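You operate a simulated robot arm through the tools that you are given. There is no shell and no other tool.

The job below is to be done with a simulated robot arm. You get a single attempt, and the scene is never put back.

TASK
Set the squaring board as the ticket says: fence size and post socket.
Fine: slacken the fence knob for the move and tighten it afterwards. Where these are worked on the way, their far stop is far enough and under half their travel is too little: fence knob.

It is judged by the outcome, as a careful person would: the job done as asked, and still so three seconds after it is handed in. It fails if anything else is knocked over, pushed out of place, dropped, spilled or broken.

THE ROBOT
A 6-joint arm with a fingered hand, fixed in place. Base frame: the origin is on the floor under the middle of its stand, x ahead of it, y to its left, z up; the work surface is at about z = 0.64. Lengths are in m, angles in rad, forces in N, time in s.
With the tool pointing down near the work surface it reaches from about 0.1 to 0.8 m from the base axis. Its first joint turns from -2.897 to 2.897 rad. Payload 5 kg.
Tool frame: the origin (TCP) lies between the finger pads and is the grasp point; the fingertips stand 0.037 m ahead of it; z points along the fingers, y is the line along which they close. The gripper opens to 0.124 m; its body begins 0.043 m behind the TCP. The gripper is a hand of 3 fingers: y runs from the thumb to the fingers, the wrist lies at [-0.021, -0.125, -0.215] in the tool frame.
Orientation is that of the tool frame in the base frame, as a unit quaternion [w, x, y, z]. With the fingers straight down and the wrist toward the robot, the tool's x, y and z point along [0, 1, 0], [1, 0, 0] and [0, 0, -1] of the base frame.

THE INTERFACE
- The arm moves only by the tool move_arm. Its argument "targets" is a list of rows, each a list of 6 numbers: the shift along the base's x, y, z in units of 30 mm (1.0 is 30 mm), then the turn, a rotation vector about the base's x, y, z in units of 4 degrees (1.0 is 4 degrees). In form: [[tx, ty, tz, rx, ry, rz], ...]. A call has 1 to 20 rows; each row shifts and turns the commanded pose from where the row before left it. A call with a number of a shift or a turn outside -1 to 1 is refused whole. A row lasts 0.2 s, in which the tool goes at most 0.05 m and 0.15 rad; a call with a longer step from one row to the next is refused whole. Where a pose cannot be reached the arm comes as near as it can. A force on the tool above 70 N (or 10 N above the force at the start of the call, whichever is more), or a blocked arm, ends the call early, and 0.2 s more pass. In this call time passes only in rows, and 0.2 s behind the last. It gives the time, the measured TCP pose, the force on the tool (base axes), the opening and the grip force at its end, in the units of the frame above (readings bear some noise), with the torque about the TCP (base axes, N m) and any sound that the robot's microphone picked up.
- Cameras (640 x 400 px; columns grow to the right, rows downward): "scene" is fixed at [0.0377, 0.6539, 1.308]; the picture's right is [-0.86, -0.52, 0.00], its down [-0.23, 0.38, -0.90] and it looks along [0.46, -0.77, -0.44] (base axes); focal length 291 px, centre (320, 200). "wrist" rides on the gripper at [0.072, -0.104, -0.154] in the tool frame; the picture's right is [-0.83, 0.26, -0.49], its down [-0.51, -0.72, 0.47] and it looks along [-0.23, 0.64, 0.73] (tool axes); focal length 243 px, centre (320, 200). There is no depth. A picture from a camera that has moved, and an enlarged one, comes with that camera's place and axes in the base frame and with its lens. The place of the scene camera against the robot may be out by one fixed shift of up to 0.025 m in any direction.
- capture(camera): a new picture of that camera. The clock stands still meanwhile.
- move_fingers(index, middle, thumb_bend, thumb_turn): sets how far each is bent, from 0 (flat) to 1 (curled in); at 0.3 the hand is open as for a grip, at 0.7 the pads meet at the TCP. One left out holds its place. A second passes; each finger stops where it meets its share of the squeeze, and holds until it gets a number again. It is the only way to open and close the hand. It gives what a move gives, with no picture; readings hold the bend of each and the force on the fingers (four entries, about 0 where the hand has none), thumb and palm. thumb_turn goes from beside the hand (0) to across from the fingers (1), as for a grip.
- enlarge(camera, box): a new picture of the part [left, top, right, bottom] of that camera's present view, enlarged. The clock stands still meanwhile.
- finish_job(): hands the job in; it is judged then, once.

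Nothing tells you positions but the pictures and the camera data. Unless the task says otherwise, let go and move clear before handing in.

The tools are called after "Request:" by a JSON object that holds its "api" and its "payload". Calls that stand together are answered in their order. move_arm: Moves the arm, as the interface text tells. Its arguments: {"type":"object","properties":{"targets":{"type":"array","items":{"type":"array","items":{"type":"number"}}}},"required":["targets"]} The other tools are called the same way: move_fingers (index, middle, thumb_bend, thumb_turn) moves the fingers one by one; capture (camera) takes a picture; enlarge (camera, box) takes an enlarged picture of a part of a camera's view; finish_job () hands the job in.

At the start:

```text
clock: 0.0
tool_pos: [0.7322, 0.139, 1.1332]
ee_rot: [0.001, 0.708, 0.707, 0.0]
force: [1.0, -0.8, -0.5]
ft_torque: [0.03, -0.02, -0.01]
finger_gap: 0.1235
finger_force: 0.2
shape: jaw
bend: [0.3, 0.3, 0.3, 0.98]
finger forces: [0.0, 0.0, 0.0, 0.1, 0.0, 0.0]
```

scene: 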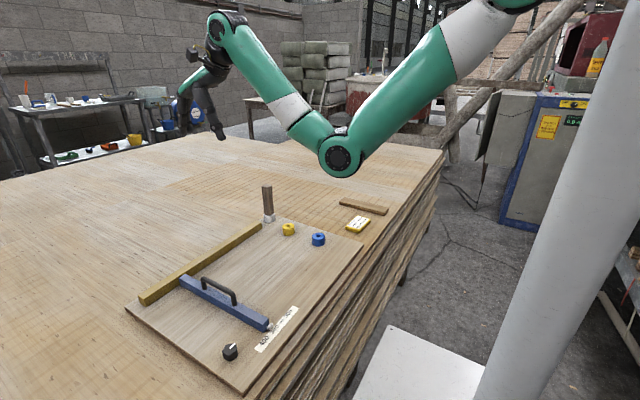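
wrist: 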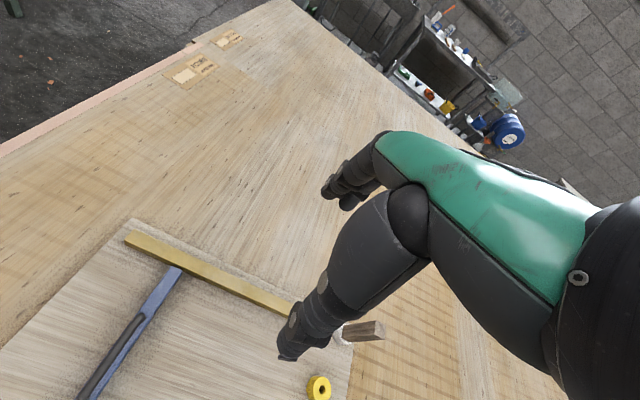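

I see a board on the table with a brass rail, a blue fence with a black handle, a black knob, a scale label, a wooden post in a socket, and yellow and blue sockets. I'll look closer at each part and the ticket first.

Request:
{"api": "enlarge", "payload": {"camera": "scene", "box": [120, 240, 320, 390]}}

Request:
{"api": "enlarge", "payload": {"camera": "scene", "box": [240, 170, 400, 270]}}

Request:
{"api": "enlarge", "payload": {"camera": "scene", "box": [335, 205, 385, 240]}}

Request:
{"api": "enlarge", "payload": {"camera": "scene", "box": [210, 300, 310, 370]}}

```text
2.67 times, centred on (220, 315) of scene
camera zoom: at [0.0377, 0.6539, 1.308], right [-0.86, -0.52, 0.0], down [-0.23, 0.38, -0.9], along [0.46, -0.77, -0.44], focal length 776 px, centre (587, -107)
```

zoom: 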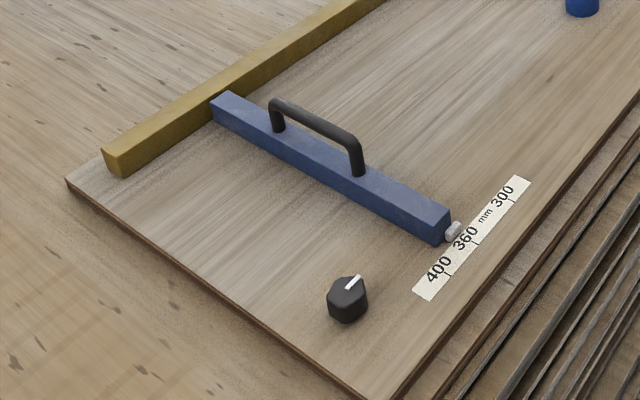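

```text
4.00 times, centred on (320, 220) of scene
camera zoom: at [0.0377, 0.6539, 1.308], right [-0.86, -0.52, 0.0], down [-0.23, 0.38, -0.9], along [0.46, -0.77, -0.44], focal length 1164 px, centre (320, 120)
```

zoom: 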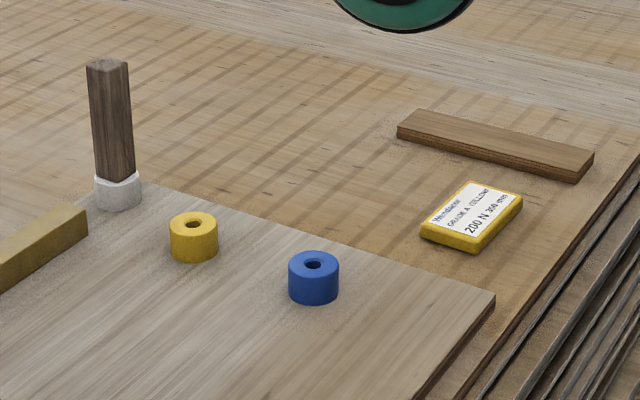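

```text
11.43 times, centred on (360, 222) of scene
camera zoom: at [0.0377, 0.6539, 1.308], right [-0.86, -0.52, 0.0], down [-0.23, 0.38, -0.9], along [0.46, -0.77, -0.44], focal length 3326 px, centre (-137, -57)
```

zoom: 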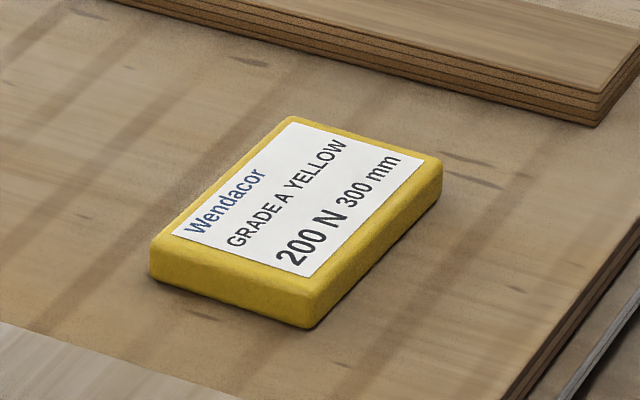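

```text
5.71 times, centred on (260, 335) of scene
camera zoom: at [0.0377, 0.6539, 1.308], right [-0.86, -0.52, 0.0], down [-0.23, 0.38, -0.9], along [0.46, -0.77, -0.44], focal length 1663 px, centre (663, -571)
```

zoom: 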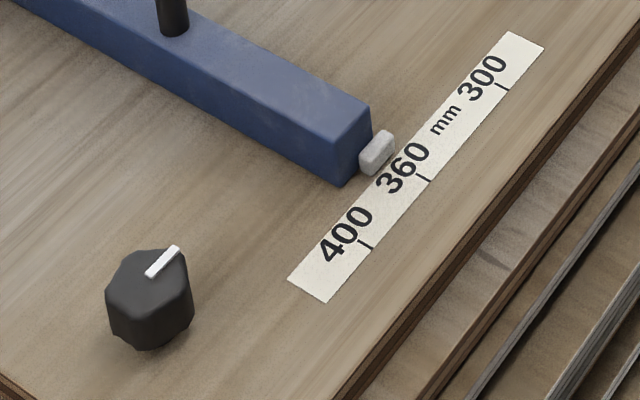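

The ticket reads "GRADE A YELLOW, 300 mm", so the fence goes to the 300 mark and the post into the yellow socket. I put the knob at about (0.46, 0.37), the fence handle at x 0.55–0.70, y 0.26, the post at (0.80, -0.17) and the yellow socket at (0.67, -0.13). Next I move above the knob to see it with the wrist camera.

Request:
{"api": "move_arm", "payload": {"targets": [[-0.75, 0.6, -0.65, 0, 0, 0], [-0.75, 0.6, -0.65, 0, 0, 0], [-0.75, 0.6, -0.65, 0, 0, 0], [-0.75, 0.6, -0.65, 0, 0, 0], [-0.75, 0.6, -0.65, 0, 0, 0], [-0.75, 0.6, -0.65, 0, 0, 0], [-0.75, 0.6, -0.65, 0, 0, 0], [-0.75, 0.6, -0.65, 0, 0, 0], [-0.75, 0.6, -0.65, 0, 0, 0], [-0.75, 0.6, -0.65, 0, 0, 0], [-0.75, 0.6, -0.65, 0, 0, 0], [-0.75, 0.6, -0.65, 0, 0, 0]]}}

Request:
{"api": "capture", "payload": {"camera": "wrist"}}

Request:
{"api": "capture", "payload": {"camera": "scene"}}

```text
clock: 2.6
tool_pos: [0.4619, 0.3541, 0.8986]
ee_rot: [0.0, 0.707, 0.708, 0.001]
force: [-0.1, -0.4, 0.3]
ft_torque: [0.01, 0.02, -0.04]
finger_gap: 0.1237
finger_force: 0.0
shape: jaw
bend: [0.3, 0.3, 0.3, 0.98]
finger forces: [0.0, 0.0, 0.0, 0.0, 0.0, 0.0]
```

```text
taken
camera wrist: at [0.3563, 0.4258, 1.0512], right [0.26, -0.83, 0.49], down [-0.72, -0.51, -0.47], along [0.64, -0.23, -0.73], focal length 243 px, centre (320, 200)
```

wrist: 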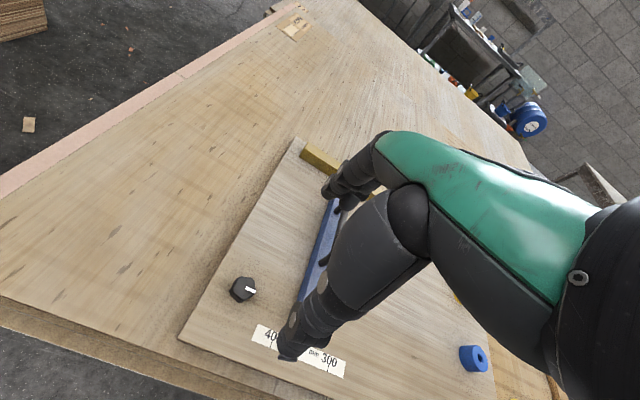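

```text
taken
```

scene: 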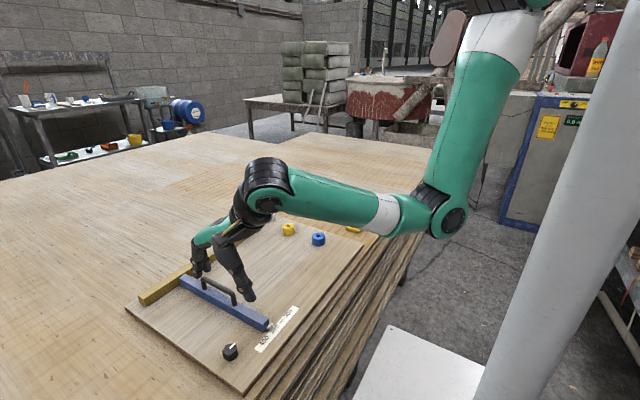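

The knob shows clearly at about (0.462, 0.372). I'll enlarge the wrist view to read the knob mark and the scale.

Request:
{"api": "enlarge", "payload": {"camera": "wrist", "box": [200, 260, 300, 322]}}

Request:
{"api": "enlarge", "payload": {"camera": "wrist", "box": [230, 300, 370, 388]}}

```text
6.40 times, centred on (250, 291) of wrist
camera zoom: at [0.3563, 0.4258, 1.0512], right [0.26, -0.83, 0.49], down [-0.72, -0.51, -0.47], along [0.64, -0.23, -0.73], focal length 1553 px, centre (768, -382)
```

zoom: 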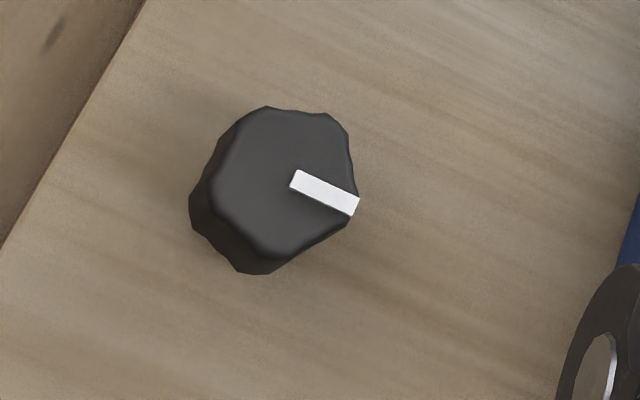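

```text
4.55 times, centred on (300, 344) of wrist
camera zoom: at [0.3563, 0.4258, 1.0512], right [0.26, -0.83, 0.49], down [-0.72, -0.51, -0.47], along [0.64, -0.23, -0.73], focal length 1103 px, centre (411, -454)
```

zoom: 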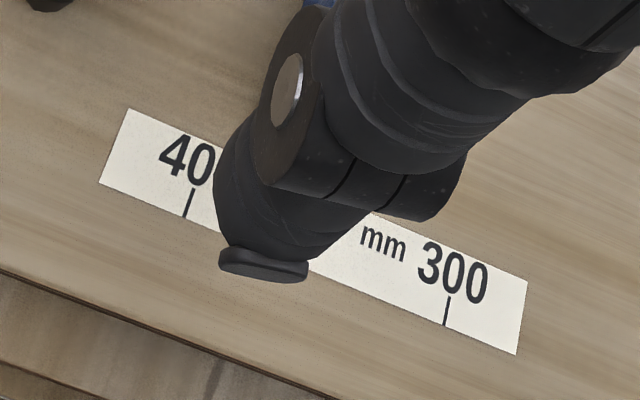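

The knob mark points along -y and the knob centre is at about (0.460, 0.371), roughly 38 mm across. I'll turn the hand -80° above it first, so it has plenty of room for a counter-clockwise slackening turn.

Request:
{"api": "move_arm", "payload": {"targets": [[0, 0.03, 0, 0, 0, -1], [0, 0.03, 0, 0, 0, -1], [0, 0.03, 0, 0, 0, -1], [0, 0.03, 0, 0, 0, -1], [0, 0.03, 0, 0, 0, -1], [0, 0.03, 0, 0, 0, -1], [0, 0.03, 0, 0, 0, -1], [0, 0.03, 0, 0, 0, -1], [0, 0.03, 0, 0, 0, -1], [0, 0.03, 0, 0, 0, -1], [0, 0.03, 0, 0, 0, -1], [0, 0.03, 0, 0, 0, -1], [0, 0.03, 0, 0, 0, -1], [0, 0.03, 0, 0, 0, -1], [0, 0.03, 0, 0, 0, -1], [0, 0.03, 0, 0, 0, -1], [0, 0.03, 0, 0, 0, -1], [0, 0.03, 0, 0, 0, -1], [0, 0, 0, 0, 0, -1], [-0.06, 0, 0, 0, 0, -1]]}}

Request:
{"api": "capture", "payload": {"camera": "wrist"}}

Request:
{"api": "capture", "payload": {"camera": "scene"}}

```text
clock: 6.8
tool_pos: [0.5009, 0.385, 0.8407]
ee_rot: [0.0, 0.996, 0.087, 0.0]
force: [-0.2, 1.1, -0.6]
ft_torque: [-0.01, 0.02, 0.02]
finger_gap: 0.1237
finger_force: 0.3
shape: jaw
bend: [0.3, 0.3, 0.3, 0.98]
finger forces: [0.0, 0.1, 0.0, 0.0, 0.0, 0.1]
out of reach, approached as far as the arm can: row 13, 14, 15, 16, 17, 18, 19, 20
```

```text
taken
camera wrist: at [0.5537, 0.4986, 0.9939], right [-0.77, -0.4, 0.49], down [-0.62, 0.62, -0.47], along [-0.12, -0.67, -0.73], focal length 243 px, centre (320, 200)
```

wrist: 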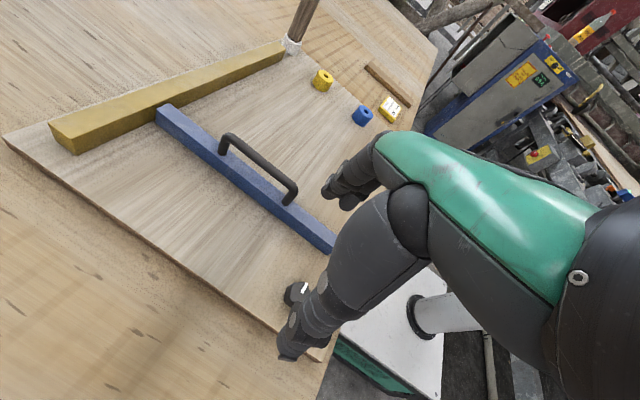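

```text
taken
```

scene: 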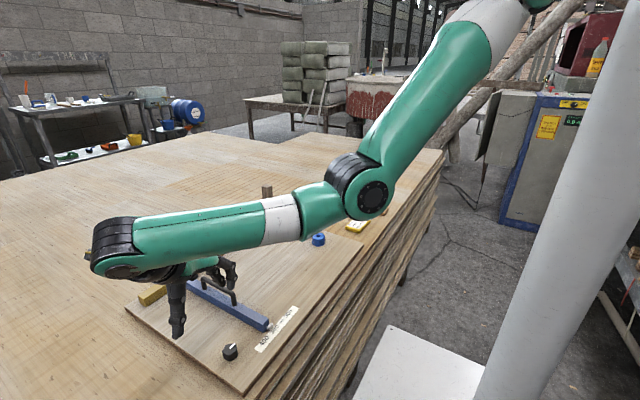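

The arm ran out of reach past about -48° of turn at that height. I'll turn back to about -40° and check where the tool settles.

Request:
{"api": "move_arm", "payload": {"targets": [[0, 0, 0, 0, 0, 1], [0, 0, 0, 0, 0, 1], [0, 0, 0, 0, 0, 1], [0, 0, 0, 0, 0, 1], [0, 0, 0, 0, 0, 1], [0, 0, 0, 0, 0, 1], [0, 0, 0, 0, 0, 1], [0, 0, 0, 0, 0, 1], [0, 0, 0, 0, 0, 1], [0, 0, 0, 0, 0, 1]]}}

Request:
{"api": "capture", "payload": {"camera": "wrist"}}

```text
clock: 9.0
tool_pos: [0.5011, 0.385, 0.8411]
ee_rot: [0.001, 0.906, 0.423, 0.001]
force: [-0.1, -0.3, 0.2]
ft_torque: [0.0, 0.03, 0.01]
finger_gap: 0.1238
finger_force: 0.1
shape: jaw
bend: [0.3, 0.3, 0.3, 0.98]
finger forces: [0.0, 0.0, 0.0, 0.0, 0.0, 0.1]
```

```text
taken
camera wrist: at [0.467, 0.5056, 0.9946], right [-0.33, -0.8, 0.49], down [-0.88, 0.07, -0.47], along [0.34, -0.59, -0.73], focal length 243 px, centre (320, 200)
```

wrist: 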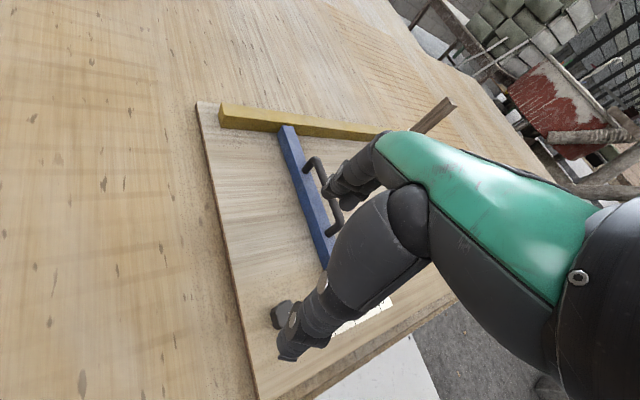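

The pose re-based itself at (0.501, 0.385, 0.841), turned -40°. I'll go lower and back over the knob, then check the reach there.

Request:
{"api": "move_arm", "payload": {"targets": [[0, 0, -0.7, 0, 0, 0], [0, 0, -0.7, 0, 0, 0], [-0.35, -0.12, -0.3, 0, 0, 0], [-0.35, -0.12, -0.3, 0, 0, 0], [-0.35, -0.12, 0, 0, 0, 0], [-0.32, -0.11, 0, 0, 0, 0]]}}

Request:
{"api": "capture", "payload": {"camera": "wrist"}}

Request:
{"api": "capture", "payload": {"camera": "scene"}}

```text
clock: 10.4
tool_pos: [0.4592, 0.3709, 0.7827]
ee_rot: [0.001, 0.906, 0.423, 0.001]
force: [0.7, 0.3, -0.9]
ft_torque: [-0.01, 0.01, 0.01]
finger_gap: 0.1238
finger_force: 0.1
shape: jaw
bend: [0.3, 0.3, 0.3, 0.98]
finger forces: [0.0, 0.1, 0.0, 0.1, 0.1, 0.0]
```

```text
taken
camera wrist: at [0.4258, 0.4924, 0.9356], right [-0.33, -0.8, 0.49], down [-0.88, 0.08, -0.47], along [0.34, -0.59, -0.73], focal length 243 px, centre (320, 200)
```

wrist: 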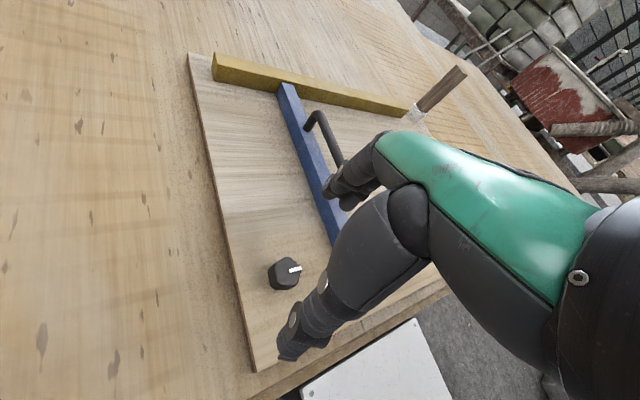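

```text
taken
```

scene: 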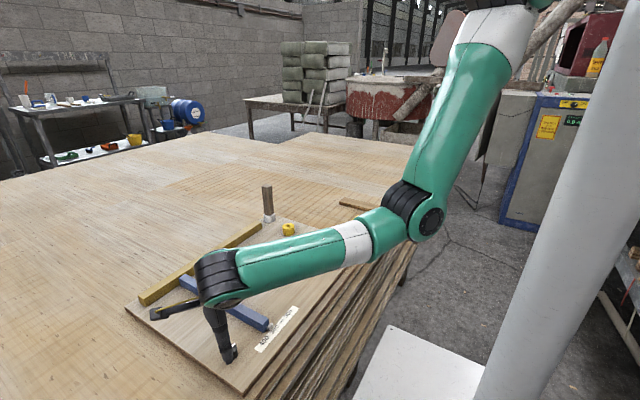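

The knob sits right under the tool at (0.460, 0.370). I'll lower 30 mm and turn towards -80° to see if it is reachable here.

Request:
{"api": "move_arm", "payload": {"targets": [[0, 0, -0.5, 0, 0, 0], [0, 0, -0.5, 0, 0, 0], [0, 0, 0, 0, 0, -1], [0, 0, 0, 0, 0, -1], [0, 0, 0, 0, 0, -1], [0, 0, 0, 0, 0, -1], [0, 0, 0, 0, 0, -1], [0, 0, 0, 0, 0, -1], [0, 0, 0, 0, 0, -1], [0, 0, 0, 0, 0, -1], [0, 0, 0, 0, 0, -1], [0, 0, 0, 0, 0, -1]]}}

Request:
{"api": "capture", "payload": {"camera": "wrist"}}

```text
clock: 13.0
tool_pos: [0.4606, 0.3692, 0.7504]
ee_rot: [0.0, 0.996, 0.086, 0.0]
force: [0.2, -1.0, 0.8]
ft_torque: [0.01, 0.0, 0.01]
finger_gap: 0.1238
finger_force: 0.0
shape: jaw
bend: [0.3, 0.3, 0.3, 0.98]
finger forces: [0.1, 0.0, 0.0, 0.0, 0.0, 0.0]
```

```text
taken
camera wrist: at [0.5129, 0.4839, 0.9042], right [-0.77, -0.4, 0.49], down [-0.62, 0.62, -0.47], along [-0.12, -0.67, -0.73], focal length 243 px, centre (320, 200)
```

wrist: 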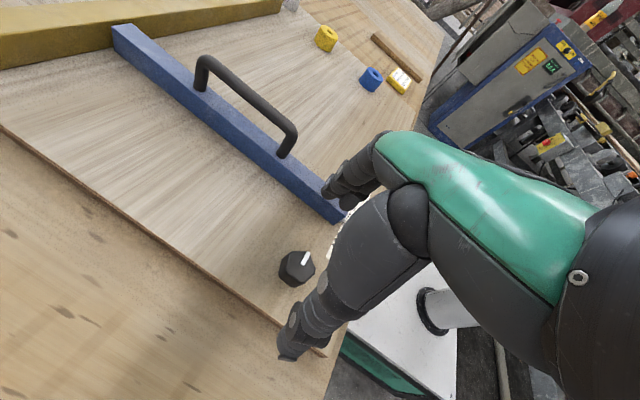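

That pose is reachable and the fence is about 15 mm clear of the open fingers. I'll half close the fingers so they clear the fence, then go down around the knob.

Request:
{"api": "move_fingers", "payload": {"index": 0.42, "middle": 0.42, "thumb_bend": 0.42, "thumb_turn": 1.0}}

Request:
{"api": "capture", "payload": {"camera": "wrist"}}

Request:
{"api": "enlarge", "payload": {"camera": "scene", "box": [160, 260, 320, 360]}}

```text
clock: 14.0
tool_pos: [0.4601, 0.3702, 0.751]
ee_rot: [0.0, 0.996, 0.087, 0.0]
force: [0.9, 0.4, 0.6]
ft_torque: [0.0, -0.01, -0.01]
finger_gap: 0.0933
finger_force: 0.1
shape: fingers
bend: [0.42, 0.42, 0.42, 0.99]
finger forces: [0.0, 0.0, 0.0, 0.1, 0.0, 0.1]
```

```text
taken
camera wrist: at [0.5128, 0.4841, 0.9043], right [-0.77, -0.4, 0.49], down [-0.62, 0.62, -0.47], along [-0.12, -0.67, -0.73], focal length 243 px, centre (320, 200)
```

wrist: 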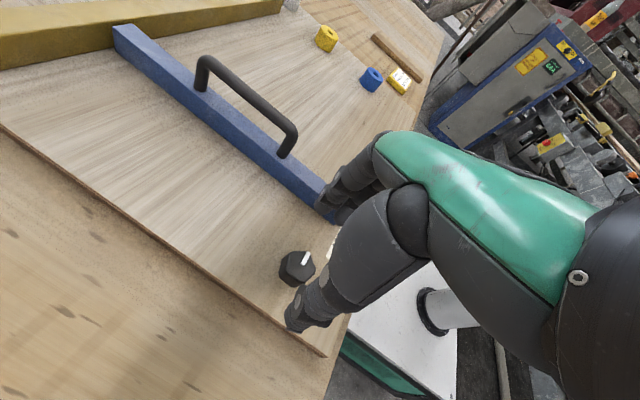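

```text
4.00 times, centred on (240, 310) of scene
camera zoom: at [0.0377, 0.6539, 1.308], right [-0.86, -0.52, 0.0], down [-0.23, 0.38, -0.9], along [0.46, -0.77, -0.44], focal length 1164 px, centre (640, -240)
```

zoom: 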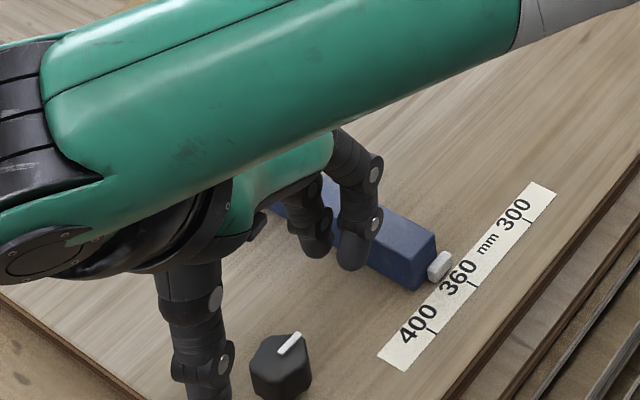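

The fingers clear the fence face (y 0.269) by over 30 mm. Now I descend to about z 0.70, around the knob.

Request:
{"api": "move_arm", "payload": {"targets": [[0, 0, -0.4, 0, 0, 0], [0, 0, -0.4, 0, 0, 0], [0, 0, -0.4, 0, 0, 0], [0, 0, -0.4, 0, 0, 0]]}}

Request:
{"api": "capture", "payload": {"camera": "wrist"}}

Request:
{"api": "enlarge", "payload": {"camera": "scene", "box": [160, 280, 320, 380]}}

```text
clock: 15.0
tool_pos: [0.4591, 0.3706, 0.7031]
ee_rot: [-0.001, 0.996, 0.087, 0.001]
force: [-0.3, -0.1, -0.5]
ft_torque: [-0.01, 0.01, 0.03]
finger_gap: 0.0928
finger_force: 0.0
shape: fingers
bend: [0.42, 0.42, 0.42, 0.99]
finger forces: [0.0, 0.0, 0.0, 0.0, 0.0, 0.0]
```

```text
taken
camera wrist: at [0.5124, 0.4839, 0.8562], right [-0.77, -0.4, 0.49], down [-0.62, 0.62, -0.47], along [-0.12, -0.67, -0.73], focal length 243 px, centre (320, 200)
```

wrist: 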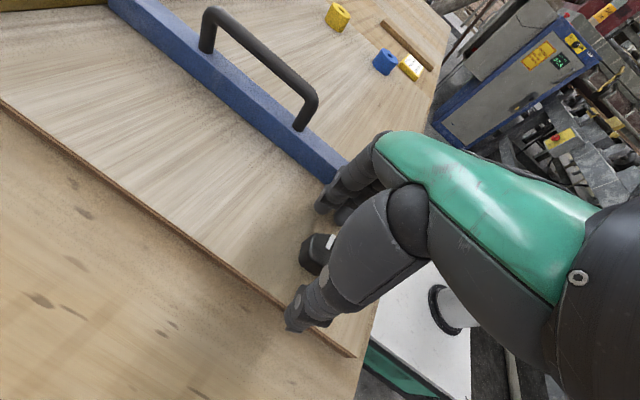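

```text
4.00 times, centred on (240, 330) of scene
camera zoom: at [0.0377, 0.6539, 1.308], right [-0.86, -0.52, 0.0], down [-0.23, 0.38, -0.9], along [0.46, -0.77, -0.44], focal length 1164 px, centre (640, -320)
```

zoom: 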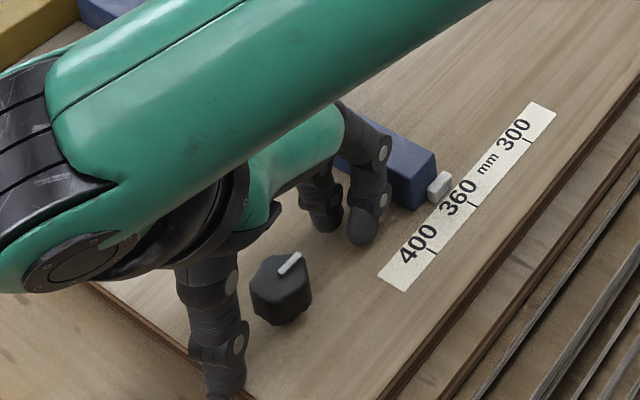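

The knob lies midway between the thumb and the two fingers. Now I close on it.

Request:
{"api": "move_fingers", "payload": {"index": 0.68, "middle": 0.68, "thumb_bend": 0.68}}

Request:
{"api": "capture", "payload": {"camera": "wrist"}}

Request:
{"api": "enlarge", "payload": {"camera": "scene", "box": [160, 280, 320, 380]}}

```text
clock: 16.0
tool_pos: [0.4597, 0.3714, 0.7038]
ee_rot: [0.0, 0.996, 0.088, -0.001]
force: [-0.2, 3.3, -0.2]
ft_torque: [0.1, 0.0, -0.02]
finger_gap: 0.0338
finger_force: 8.4
shape: fingers
bend: [0.63, 0.66, 0.61, 1.0]
finger forces: [4.4, 2.2, 0.1, 0.0, 11.1, 0.0]
```

```text
taken
camera wrist: at [0.5125, 0.4842, 0.8564], right [-0.77, -0.4, 0.49], down [-0.62, 0.62, -0.47], along [-0.12, -0.67, -0.73], focal length 243 px, centre (320, 200)
```

wrist: 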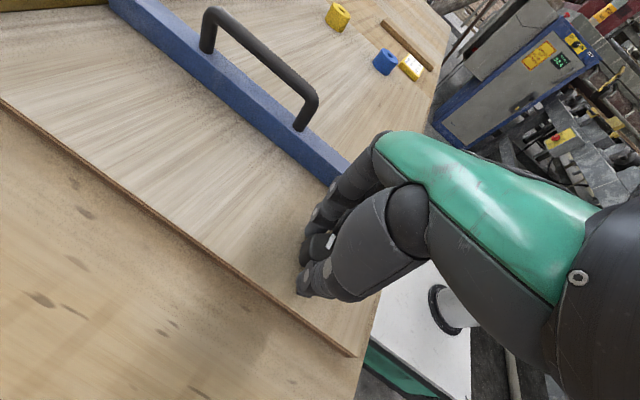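

```text
4.00 times, centred on (240, 330) of scene
camera zoom: at [0.0377, 0.6539, 1.308], right [-0.86, -0.52, 0.0], down [-0.23, 0.38, -0.9], along [0.46, -0.77, -0.44], focal length 1164 px, centre (640, -320)
```

zoom: 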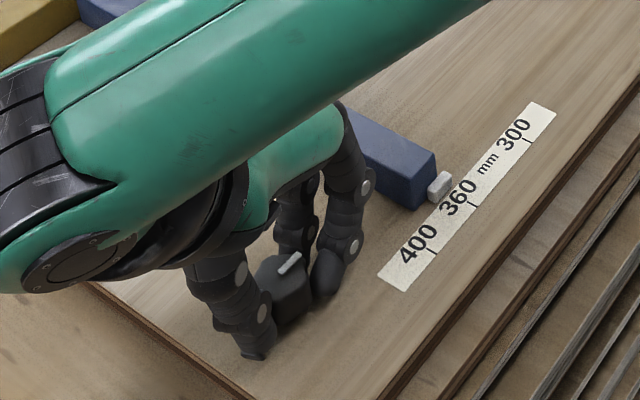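

The knob is gripped (index 4.4 N, middle 2.2 N, thumb 11 N). I'll turn 20° counter-clockwise first and check.

Request:
{"api": "move_arm", "payload": {"targets": [[0, 0, 0, 0, 0, 1], [0, 0, 0, 0, 0, 1], [0, 0, 0, 0, 0, 1], [0, 0, 0, 0, 0, 1], [0, 0, 0, 0, 0, 1]]}}

Request:
{"api": "enlarge", "payload": {"camera": "scene", "box": [160, 280, 320, 380]}}

Request:
{"api": "enlarge", "payload": {"camera": "wrist", "box": [270, 200, 370, 320]}}

```text
clock: 17.2
tool_pos: [0.4614, 0.3698, 0.7028]
ee_rot: [0.0, 0.966, 0.259, 0.0]
force: [-1.7, 2.8, 0.2]
ft_torque: [0.04, 0.03, -0.02]
finger_gap: 0.0334
finger_force: 9.3
shape: fingers
bend: [0.63, 0.66, 0.61, 1.0]
finger forces: [5.5, 2.5, 0.1, 0.1, 10.1, 0.0]
```

```text
4.00 times, centred on (240, 330) of scene
camera zoom: at [0.0377, 0.6539, 1.308], right [-0.86, -0.52, 0.0], down [-0.23, 0.38, -0.9], along [0.46, -0.77, -0.44], focal length 1164 px, centre (640, -320)
```

zoom: 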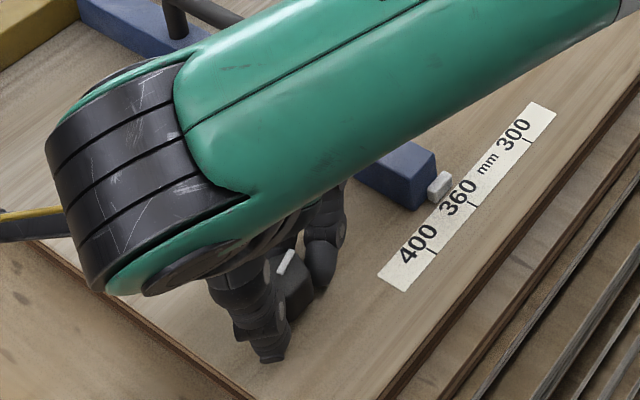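

```text
3.33 times, centred on (320, 260) of wrist
camera zoom: at [0.4703, 0.4957, 0.8562], right [-0.59, -0.64, 0.49], down [-0.8, 0.37, -0.47], along [0.12, -0.67, -0.73], focal length 809 px, centre (320, 0)
```

zoom: 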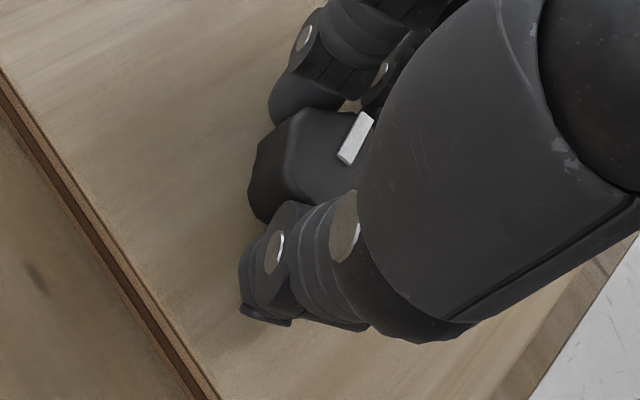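

The knob follows the hand counter-clockwise with almost no torque, so this is the free direction. I'll continue turning.

Request:
{"api": "move_arm", "payload": {"targets": [[0, 0, 0, 0, 0, 1], [0, 0, 0, 0, 0, 1], [0, 0, 0, 0, 0, 1], [0, 0, 0, 0, 0, 1], [0, 0, 0, 0, 0, 1], [0, 0, 0, 0, 0, 1], [0, 0, 0, 0, 0, 1], [0, 0, 0, 0, 0, 1], [0, 0, 0, 0, 0, 1], [0, 0, 0, 0, 0, 1]]}}

Request:
{"api": "capture", "payload": {"camera": "scene"}}

Request:
{"api": "enlarge", "payload": {"camera": "wrist", "box": [270, 200, 370, 320]}}

```text
clock: 19.4
tool_pos: [0.46, 0.3709, 0.7031]
ee_rot: [0.001, 0.819, 0.574, 0.0]
force: [2.9, 4.0, -0.9]
ft_torque: [0.14, -0.1, -0.03]
finger_gap: 0.0334
finger_force: 9.4
shape: fingers
bend: [0.62, 0.66, 0.62, 1.0]
finger forces: [7.6, 2.3, 0.1, 0.0, 8.4, 0.1]
```

```text
taken
```

scene: 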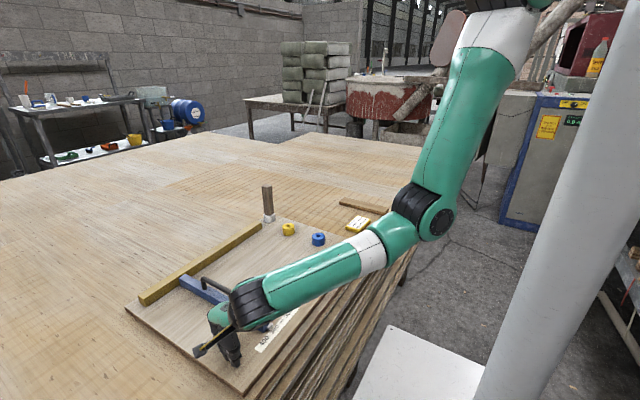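

```text
3.33 times, centred on (320, 260) of wrist
camera zoom: at [0.3862, 0.473, 0.8564], right [-0.04, -0.87, 0.49], down [-0.85, -0.23, -0.47], along [0.52, -0.44, -0.73], focal length 809 px, centre (320, 0)
```

zoom: 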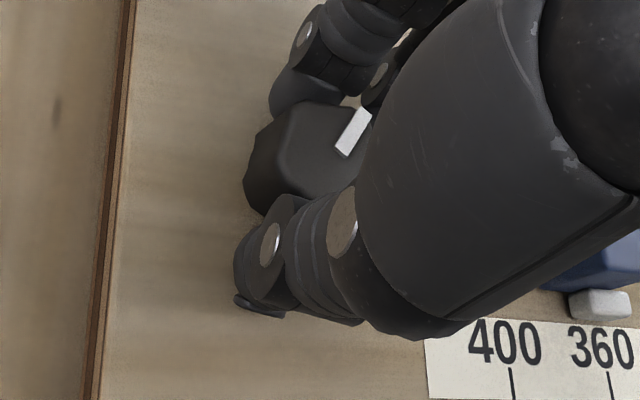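

The knob has turned about 60° with the hand and no stop yet. I'll continue.

Request:
{"api": "move_arm", "payload": {"targets": [[0, 0, 0, 0, 0, 1], [0, 0, 0, 0, 0, 1], [0, 0, 0, 0, 0, 1], [0, 0, 0, 0, 0, 1], [0, 0, 0, 0, 0, 1], [0, 0, 0, 0, 0, 1], [0, 0, 0, 0, 0, 1], [0, 0, 0, 0, 0, 1]]}}

Request:
{"api": "capture", "payload": {"camera": "scene"}}

Request:
{"api": "enlarge", "payload": {"camera": "wrist", "box": [270, 200, 370, 320]}}

```text
clock: 21.2
tool_pos: [0.4595, 0.3709, 0.7028]
ee_rot: [0.0, 0.628, 0.778, -0.001]
force: [2.9, 4.5, 1.4]
ft_torque: [0.13, -0.17, -0.07]
finger_gap: 0.0335
finger_force: 9.6
shape: fingers
bend: [0.62, 0.66, 0.62, 1.0]
finger forces: [8.8, 3.7, 0.1, 0.0, 7.5, 0.1]
```

```text
taken
```

scene: 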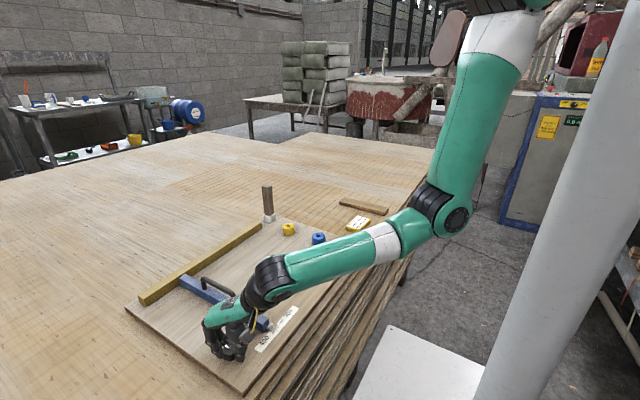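

```text
3.33 times, centred on (320, 260) of wrist
camera zoom: at [0.3422, 0.4188, 0.8563], right [0.43, -0.76, 0.49], down [-0.6, -0.65, -0.47], along [0.68, -0.09, -0.73], focal length 809 px, centre (320, 0)
```

zoom: 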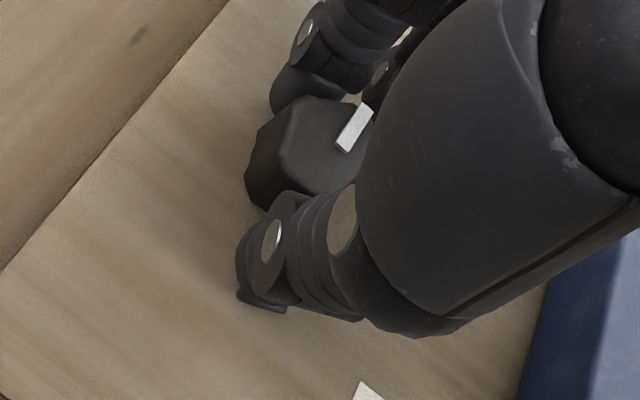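

92° turned, with torque rising only slightly. I'll keep going in smaller steps, watching for the stop.

Request:
{"api": "move_arm", "payload": {"targets": [[0, 0, 0, 0, 0, 1], [0, 0, 0, 0, 0, 1], [0, 0, 0, 0, 0, 1], [0, 0, 0, 0, 0, 1], [0, 0, 0, 0, 0, 1]]}}

Request:
{"api": "capture", "payload": {"camera": "scene"}}

Request:
{"api": "enlarge", "payload": {"camera": "wrist", "box": [270, 200, 370, 320]}}

```text
clock: 22.4
tool_pos: [0.461, 0.3693, 0.7034]
ee_rot: [0.0, 0.484, 0.875, 0.001]
force: [3.9, 6.6, 0.0]
ft_torque: [0.24, -0.13, -0.06]
finger_gap: 0.0339
finger_force: 9.6
shape: fingers
bend: [0.61, 0.66, 0.63, 1.0]
finger forces: [9.6, 3.1, 0.0, 0.0, 6.3, 0.0]
```

```text
taken
```

scene: 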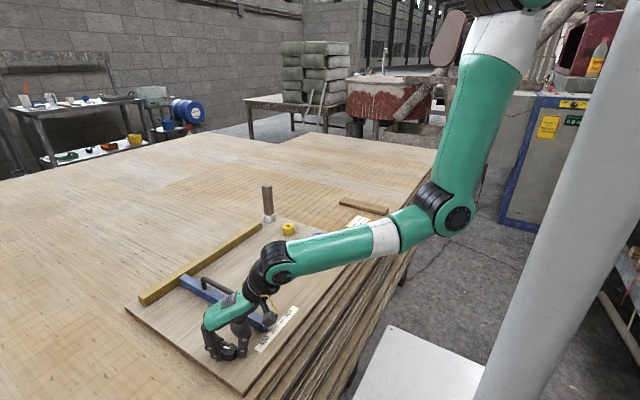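

```text
3.33 times, centred on (320, 260) of wrist
camera zoom: at [0.333, 0.375, 0.8567], right [0.66, -0.56, 0.49], down [-0.34, -0.81, -0.47], along [0.67, 0.14, -0.73], focal length 809 px, centre (320, 0)
```

zoom: 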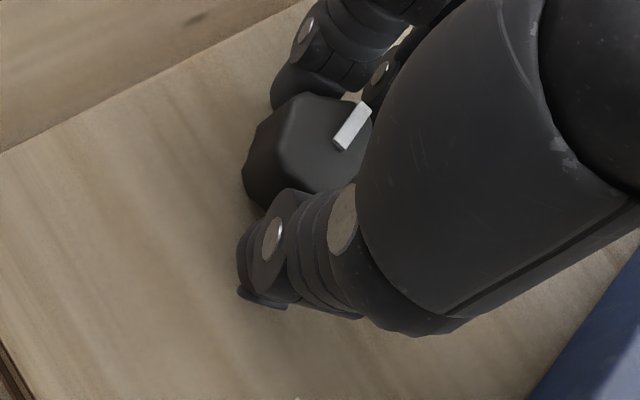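

112° turned and the knob still follows with little torque. I'll continue.

Request:
{"api": "move_arm", "payload": {"targets": [[0, 0, 0, 0, 0, 1], [0, 0, 0, 0, 0, 1], [0, 0, 0, 0, 0, 1], [0, 0, 0, 0, 0, 1], [0, 0, 0, 0, 0, 1]]}}

Request:
{"api": "capture", "payload": {"camera": "scene"}}

Request:
{"api": "enlarge", "payload": {"camera": "wrist", "box": [270, 200, 370, 320]}}

```text
clock: 23.6
tool_pos: [0.4604, 0.37, 0.7044]
ee_rot: [0.001, 0.324, 0.946, 0.001]
force: [5.3, 5.2, 3.1]
ft_torque: [0.23, -0.2, -0.02]
finger_gap: 0.0337
finger_force: 10.9
shape: fingers
bend: [0.61, 0.65, 0.63, 1.0]
finger forces: [9.6, 5.1, 0.1, 0.0, 6.5, 0.0]
```

```text
taken
```

scene: 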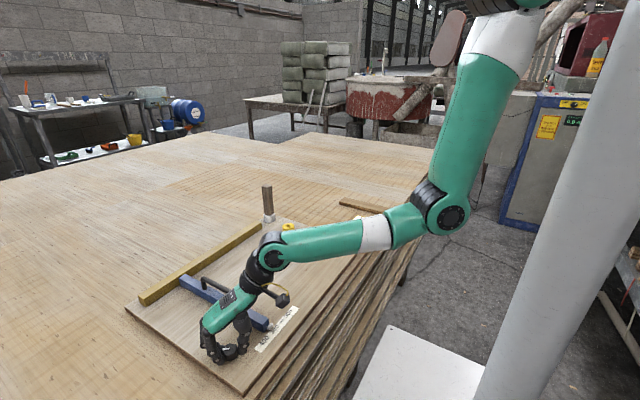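

```text
3.33 times, centred on (320, 260) of wrist
camera zoom: at [0.3382, 0.3317, 0.8563], right [0.82, -0.3, 0.49], down [-0.04, -0.88, -0.47], along [0.58, 0.36, -0.73], focal length 809 px, centre (320, 0)
```

zoom: 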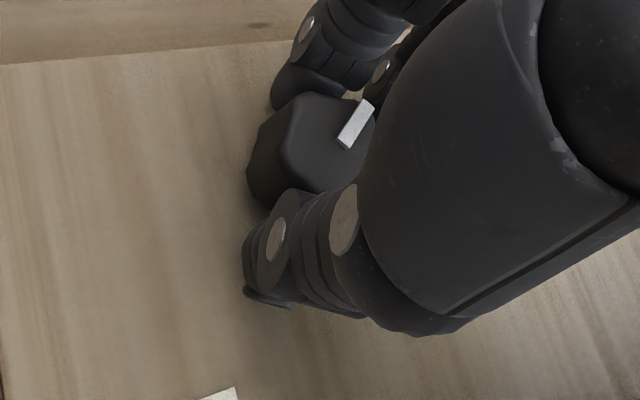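

132° turned, still free. Continuing.

Request:
{"api": "move_arm", "payload": {"targets": [[0, 0, 0, 0, 0, 1], [0, 0, 0, 0, 0, 1], [0, 0, 0, 0, 0, 1], [0, 0, 0, 0, 0, 1], [0, 0, 0, 0, 0, 1]]}}

Request:
{"api": "capture", "payload": {"camera": "scene"}}

Request:
{"api": "enlarge", "payload": {"camera": "wrist", "box": [270, 200, 370, 320]}}

```text
clock: 24.8
tool_pos: [0.4609, 0.3709, 0.7028]
ee_rot: [0.0, 0.156, 0.988, 0.0]
force: [3.3, 7.2, 2.8]
ft_torque: [0.32, -0.15, -0.04]
finger_gap: 0.0335
finger_force: 11.2
shape: fingers
bend: [0.61, 0.65, 0.63, 1.0]
finger forces: [10.2, 5.9, 0.0, 0.0, 6.0, 0.1]
```

```text
taken
```

scene: 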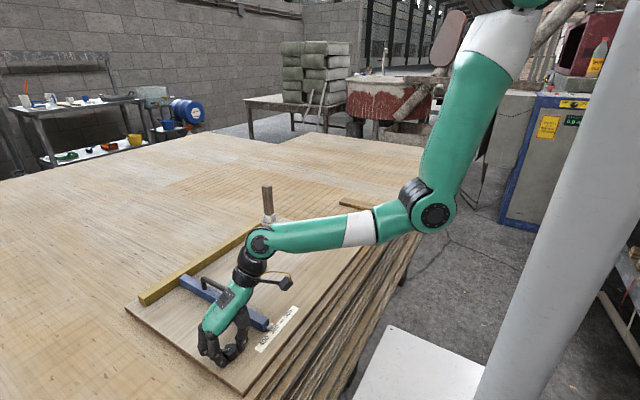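

```text
3.33 times, centred on (320, 260) of wrist
camera zoom: at [0.3589, 0.2928, 0.8565], right [0.87, -0.01, 0.49], down [0.26, -0.84, -0.47], along [0.42, 0.54, -0.73], focal length 809 px, centre (320, 0)
```

zoom: 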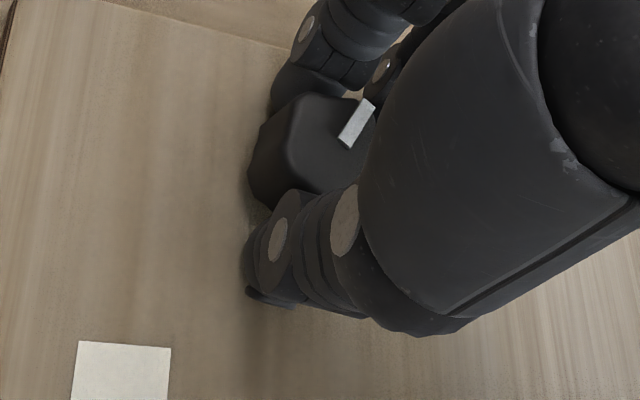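

152° turned, no stop yet. Continuing.

Request:
{"api": "move_arm", "payload": {"targets": [[0, 0, 0, 0, 0, 1], [0, 0, 0, 0, 0, 1], [0, 0, 0, 0, 0, 1], [0, 0, 0, 0, 0, 1], [0, 0, 0, 0, 0, 1]]}}

Request:
{"api": "capture", "payload": {"camera": "scene"}}

Request:
{"api": "enlarge", "payload": {"camera": "wrist", "box": [270, 200, 370, 320]}}

```text
clock: 26.0
tool_pos: [0.461, 0.37, 0.7034]
ee_rot: [0.0, -0.019, 1.0, 0.001]
force: [6.2, 9.5, 4.3]
ft_torque: [0.41, -0.16, -0.05]
finger_gap: 0.0336
finger_force: 12.0
shape: fingers
bend: [0.6, 0.65, 0.63, 1.0]
finger forces: [9.5, 7.9, 0.0, 0.0, 6.3, 0.0]
```

```text
taken
```

scene: 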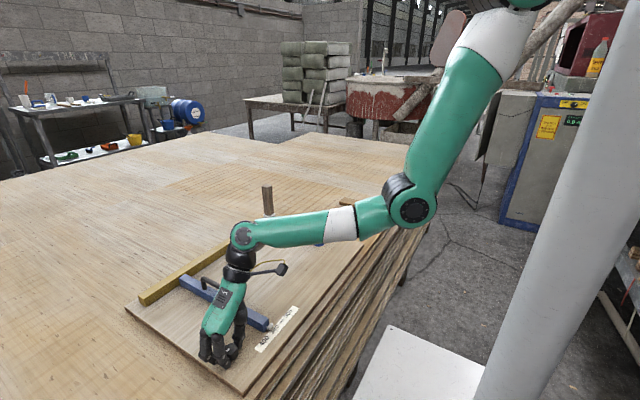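

```text
3.33 times, centred on (320, 260) of wrist
camera zoom: at [0.3912, 0.2627, 0.8563], right [0.82, 0.29, 0.49], down [0.53, -0.7, -0.47], along [0.21, 0.65, -0.73], focal length 809 px, centre (320, 0)
```

zoom: 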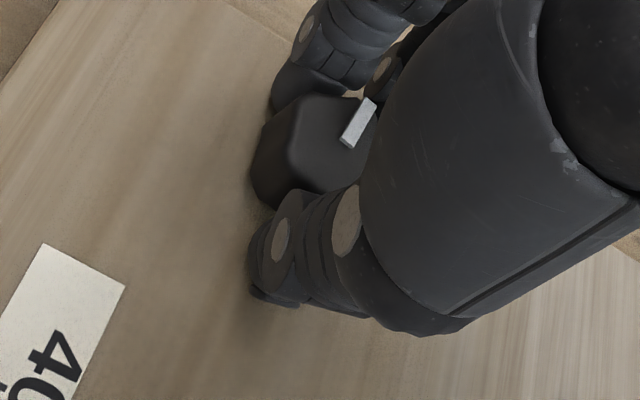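

172° turned and the mark still holds its place relative to the fingers, so no slip and no stop. I'll keep on with a slight shift to relax the side force.

Request:
{"api": "move_arm", "payload": {"targets": [[0.04, 0.06, 0, 0, 0, 1], [0, 0, 0, 0, 0, 1], [0, 0, 0, 0, 0, 1], [0, 0, 0, 0, 0, 1], [0, 0, 0, 0, 0, 1]]}}

Request:
{"api": "capture", "payload": {"camera": "scene"}}

Request:
{"api": "enlarge", "payload": {"camera": "wrist", "box": [270, 200, 370, 320]}}

```text
clock: 27.2
tool_pos: [0.4612, 0.3719, 0.7027]
ee_rot: [0.001, -0.192, 0.981, 0.0]
force: [4.7, 9.3, 1.5]
ft_torque: [0.35, -0.1, -0.29]
finger_gap: 0.0338
finger_force: 11.1
shape: fingers
bend: [0.6, 0.66, 0.63, 1.0]
finger forces: [9.9, 6.8, 0.0, 0.0, 6.2, 0.1]
```

```text
taken
```

scene: 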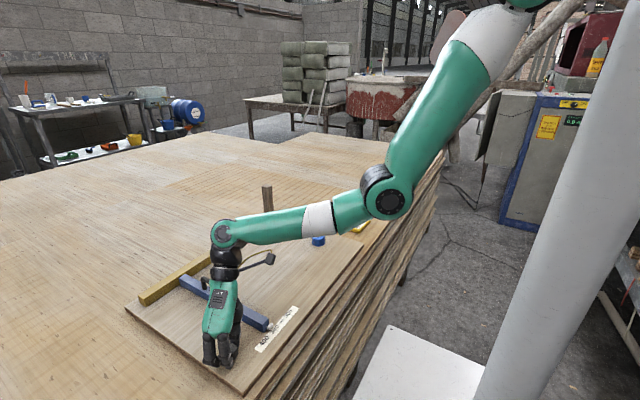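

```text
3.33 times, centred on (320, 260) of wrist
camera zoom: at [0.4335, 0.247, 0.8564], right [0.67, 0.55, 0.49], down [0.74, -0.48, -0.47], along [-0.03, 0.68, -0.73], focal length 809 px, centre (320, 0)
```

zoom: 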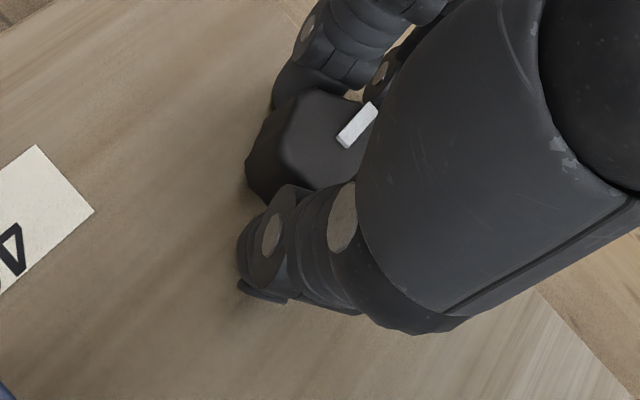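

Torque has jumped to -0.29 Nm and the mark is starting to lag, so the stop seems near 180–190°. I'll try one more short turn to confirm.

Request:
{"api": "move_arm", "payload": {"targets": [[0, 0, 0, 0, 0, 1], [0, 0, 0, 0, 0, 1]]}}

Request:
{"api": "enlarge", "payload": {"camera": "wrist", "box": [270, 200, 370, 320]}}

```text
clock: 27.8
tool_pos: [0.4633, 0.3724, 0.704]
ee_rot: [0.001, -0.259, 0.966, 0.0]
force: [8.3, 8.0, 0.9]
ft_torque: [0.23, -0.26, -0.35]
finger_gap: 0.033
finger_force: 13.7
shape: fingers
bend: [0.6, 0.67, 0.64, 1.0]
finger forces: [7.6, 12.2, 0.0, 0.0, 7.1, 0.0]
```

```text
3.33 times, centred on (320, 260) of wrist
camera zoom: at [0.451, 0.2447, 0.8563], right [0.59, 0.64, 0.49], down [0.8, -0.37, -0.47], along [-0.12, 0.67, -0.73], focal length 809 px, centre (320, 0)
```

zoom: 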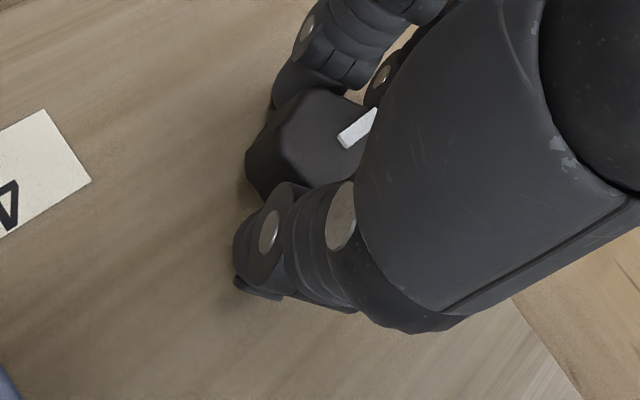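

The mark now lags behind the hand, so the knob is at its far stop after about 180°; the fence is slackened. I'll let go, lift clear and look at the fence handle.

Request:
{"api": "move_fingers", "payload": {"index": 0.42, "middle": 0.42, "thumb_bend": 0.42}}

Request:
{"api": "move_arm", "payload": {"targets": [[0, 0, 0.5, 0, 0, 0], [0, 0, 0.8, 0, 0, 0], [0, 0, 0.8, 0, 0, 0], [0, 0, 0.8, 0, 0, 0], [0, 0, 0.8, 0, 0, -1], [0, 0, 0, 0, 0, -1], [0, 0, 0, 0, 0, -1], [0, 0, 0, 0, 0, -1], [0, 0, 0, 0, 0, -1]]}}

Request:
{"api": "capture", "payload": {"camera": "wrist"}}

Request:
{"api": "capture", "payload": {"camera": "scene"}}

```text
clock: 28.8
tool_pos: [0.4614, 0.3714, 0.7029]
ee_rot: [0.001, -0.258, 0.966, 0.0]
force: [-0.4, -0.2, -0.5]
ft_torque: [-0.04, 0.01, 0.04]
finger_gap: 0.0918
finger_force: 0.1
shape: fingers
bend: [0.42, 0.42, 0.42, 0.99]
finger forces: [0.0, 0.0, 0.0, 0.0, 0.0, 0.0]
```

```text
clock: 30.8
tool_pos: [0.4609, 0.3721, 0.8141]
ee_rot: [0.0, -0.086, 0.996, 0.0]
force: [-0.4, -0.1, 0.4]
ft_torque: [-0.02, -0.02, -0.03]
finger_gap: 0.0918
finger_force: 0.0
shape: fingers
bend: [0.42, 0.42, 0.42, 0.99]
finger forces: [0.1, 0.0, 0.0, 0.0, 0.1, 0.0]
```

```text
taken
camera wrist: at [0.4069, 0.2556, 0.9674], right [0.77, 0.4, 0.49], down [0.62, -0.62, -0.47], along [0.12, 0.67, -0.73], focal length 243 px, centre (320, 200)
```

wrist: 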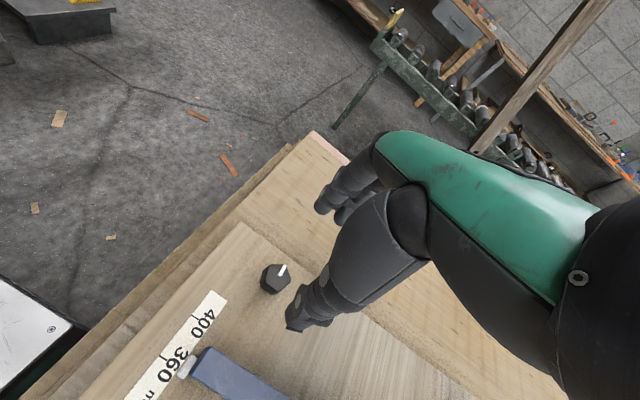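

```text
taken
```

scene: 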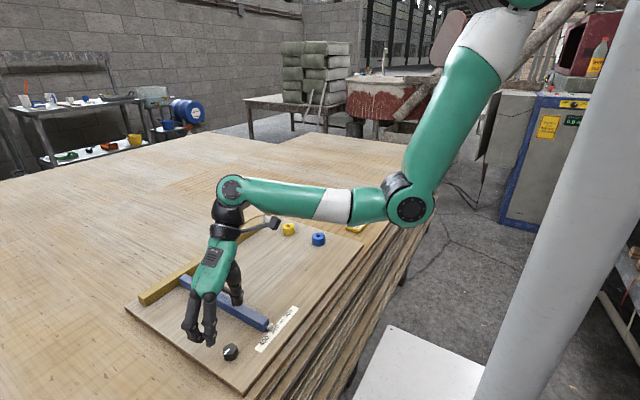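

The knob mark now points to +y, exactly half a turn from where it was. Next I square the hand to +90° and move above the fence handle.

Request:
{"api": "move_arm", "payload": {"targets": [[0, 0, 0.8, 0, 0, -1], [0.88, -0.64, 0, 0, 0, -1], [0.88, -0.64, 0, 0, 0, -0.5], [0.88, -0.64, 0, 0, 0, 0], [0.88, -0.64, 0, 0, 0, 0], [0.88, -0.64, 0, 0, 0, 0], [0.88, -0.64, 0, 0, 0, 0]]}}

Request:
{"api": "capture", "payload": {"camera": "wrist"}}

Request:
{"api": "capture", "payload": {"camera": "scene"}}

```text
clock: 32.4
tool_pos: [0.6204, 0.2568, 0.8356]
ee_rot: [0.0, -0.001, 1.0, 0.0]
force: [0.2, 0.0, -0.1]
ft_torque: [0.02, -0.06, -0.01]
finger_gap: 0.0919
finger_force: 0.0
shape: fingers
bend: [0.42, 0.42, 0.42, 0.99]
finger forces: [0.0, 0.0, 0.0, 0.0, 0.1, 0.1]
```

```text
taken
camera wrist: at [0.5475, 0.1515, 0.9892], right [0.83, 0.26, 0.49], down [0.51, -0.72, -0.47], along [0.23, 0.64, -0.73], focal length 243 px, centre (320, 200)
```

wrist: 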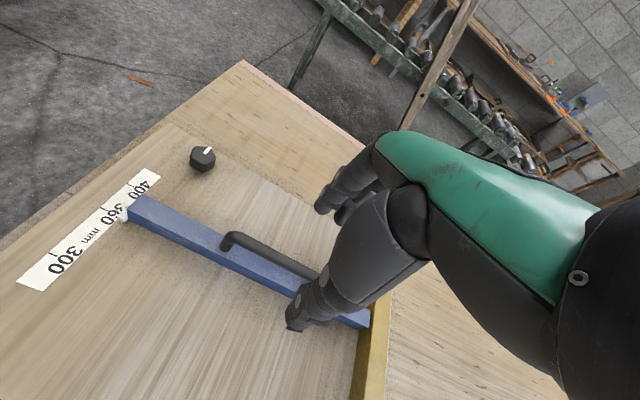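

```text
taken
```

scene: 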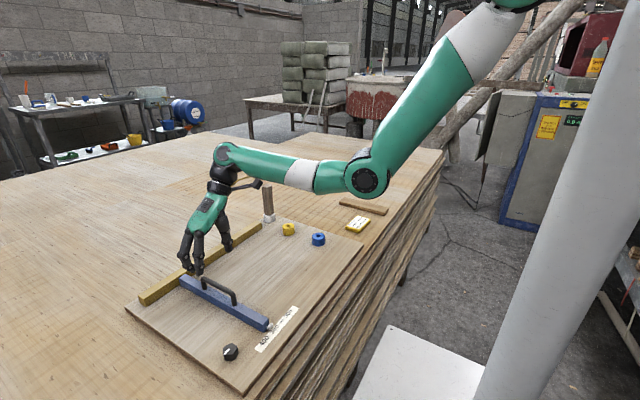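

The hand is squared (+90°) above the handle, whose near corner I place around (0.548, 0.264). I'll enlarge both views to fix the heights before going down.

Request:
{"api": "enlarge", "payload": {"camera": "wrist", "box": [180, 200, 340, 300]}}

Request:
{"api": "enlarge", "payload": {"camera": "scene", "box": [160, 240, 320, 340]}}

```text
4.00 times, centred on (260, 250) of wrist
camera zoom: at [0.5475, 0.1515, 0.9892], right [0.83, 0.26, 0.49], down [0.51, -0.72, -0.47], along [0.23, 0.64, -0.73], focal length 970 px, centre (560, 0)
```

zoom: 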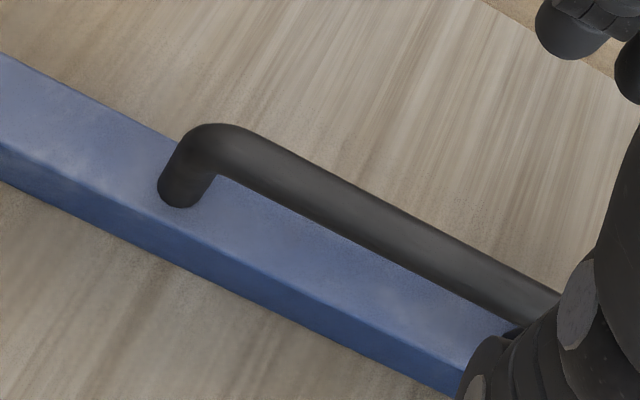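

```text
4.00 times, centred on (240, 290) of scene
camera zoom: at [0.0377, 0.6539, 1.308], right [-0.86, -0.52, 0.0], down [-0.23, 0.38, -0.9], along [0.46, -0.77, -0.44], focal length 1164 px, centre (640, -160)
```

zoom: 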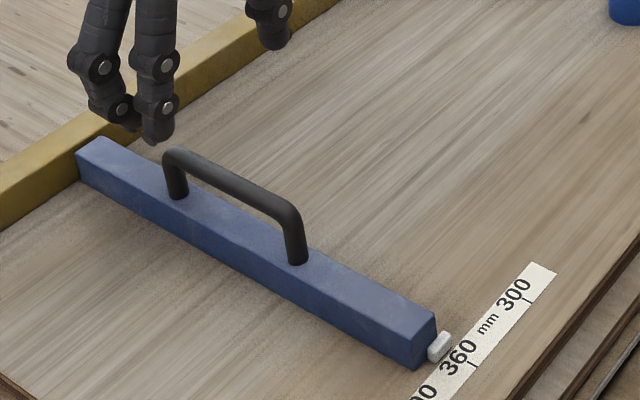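

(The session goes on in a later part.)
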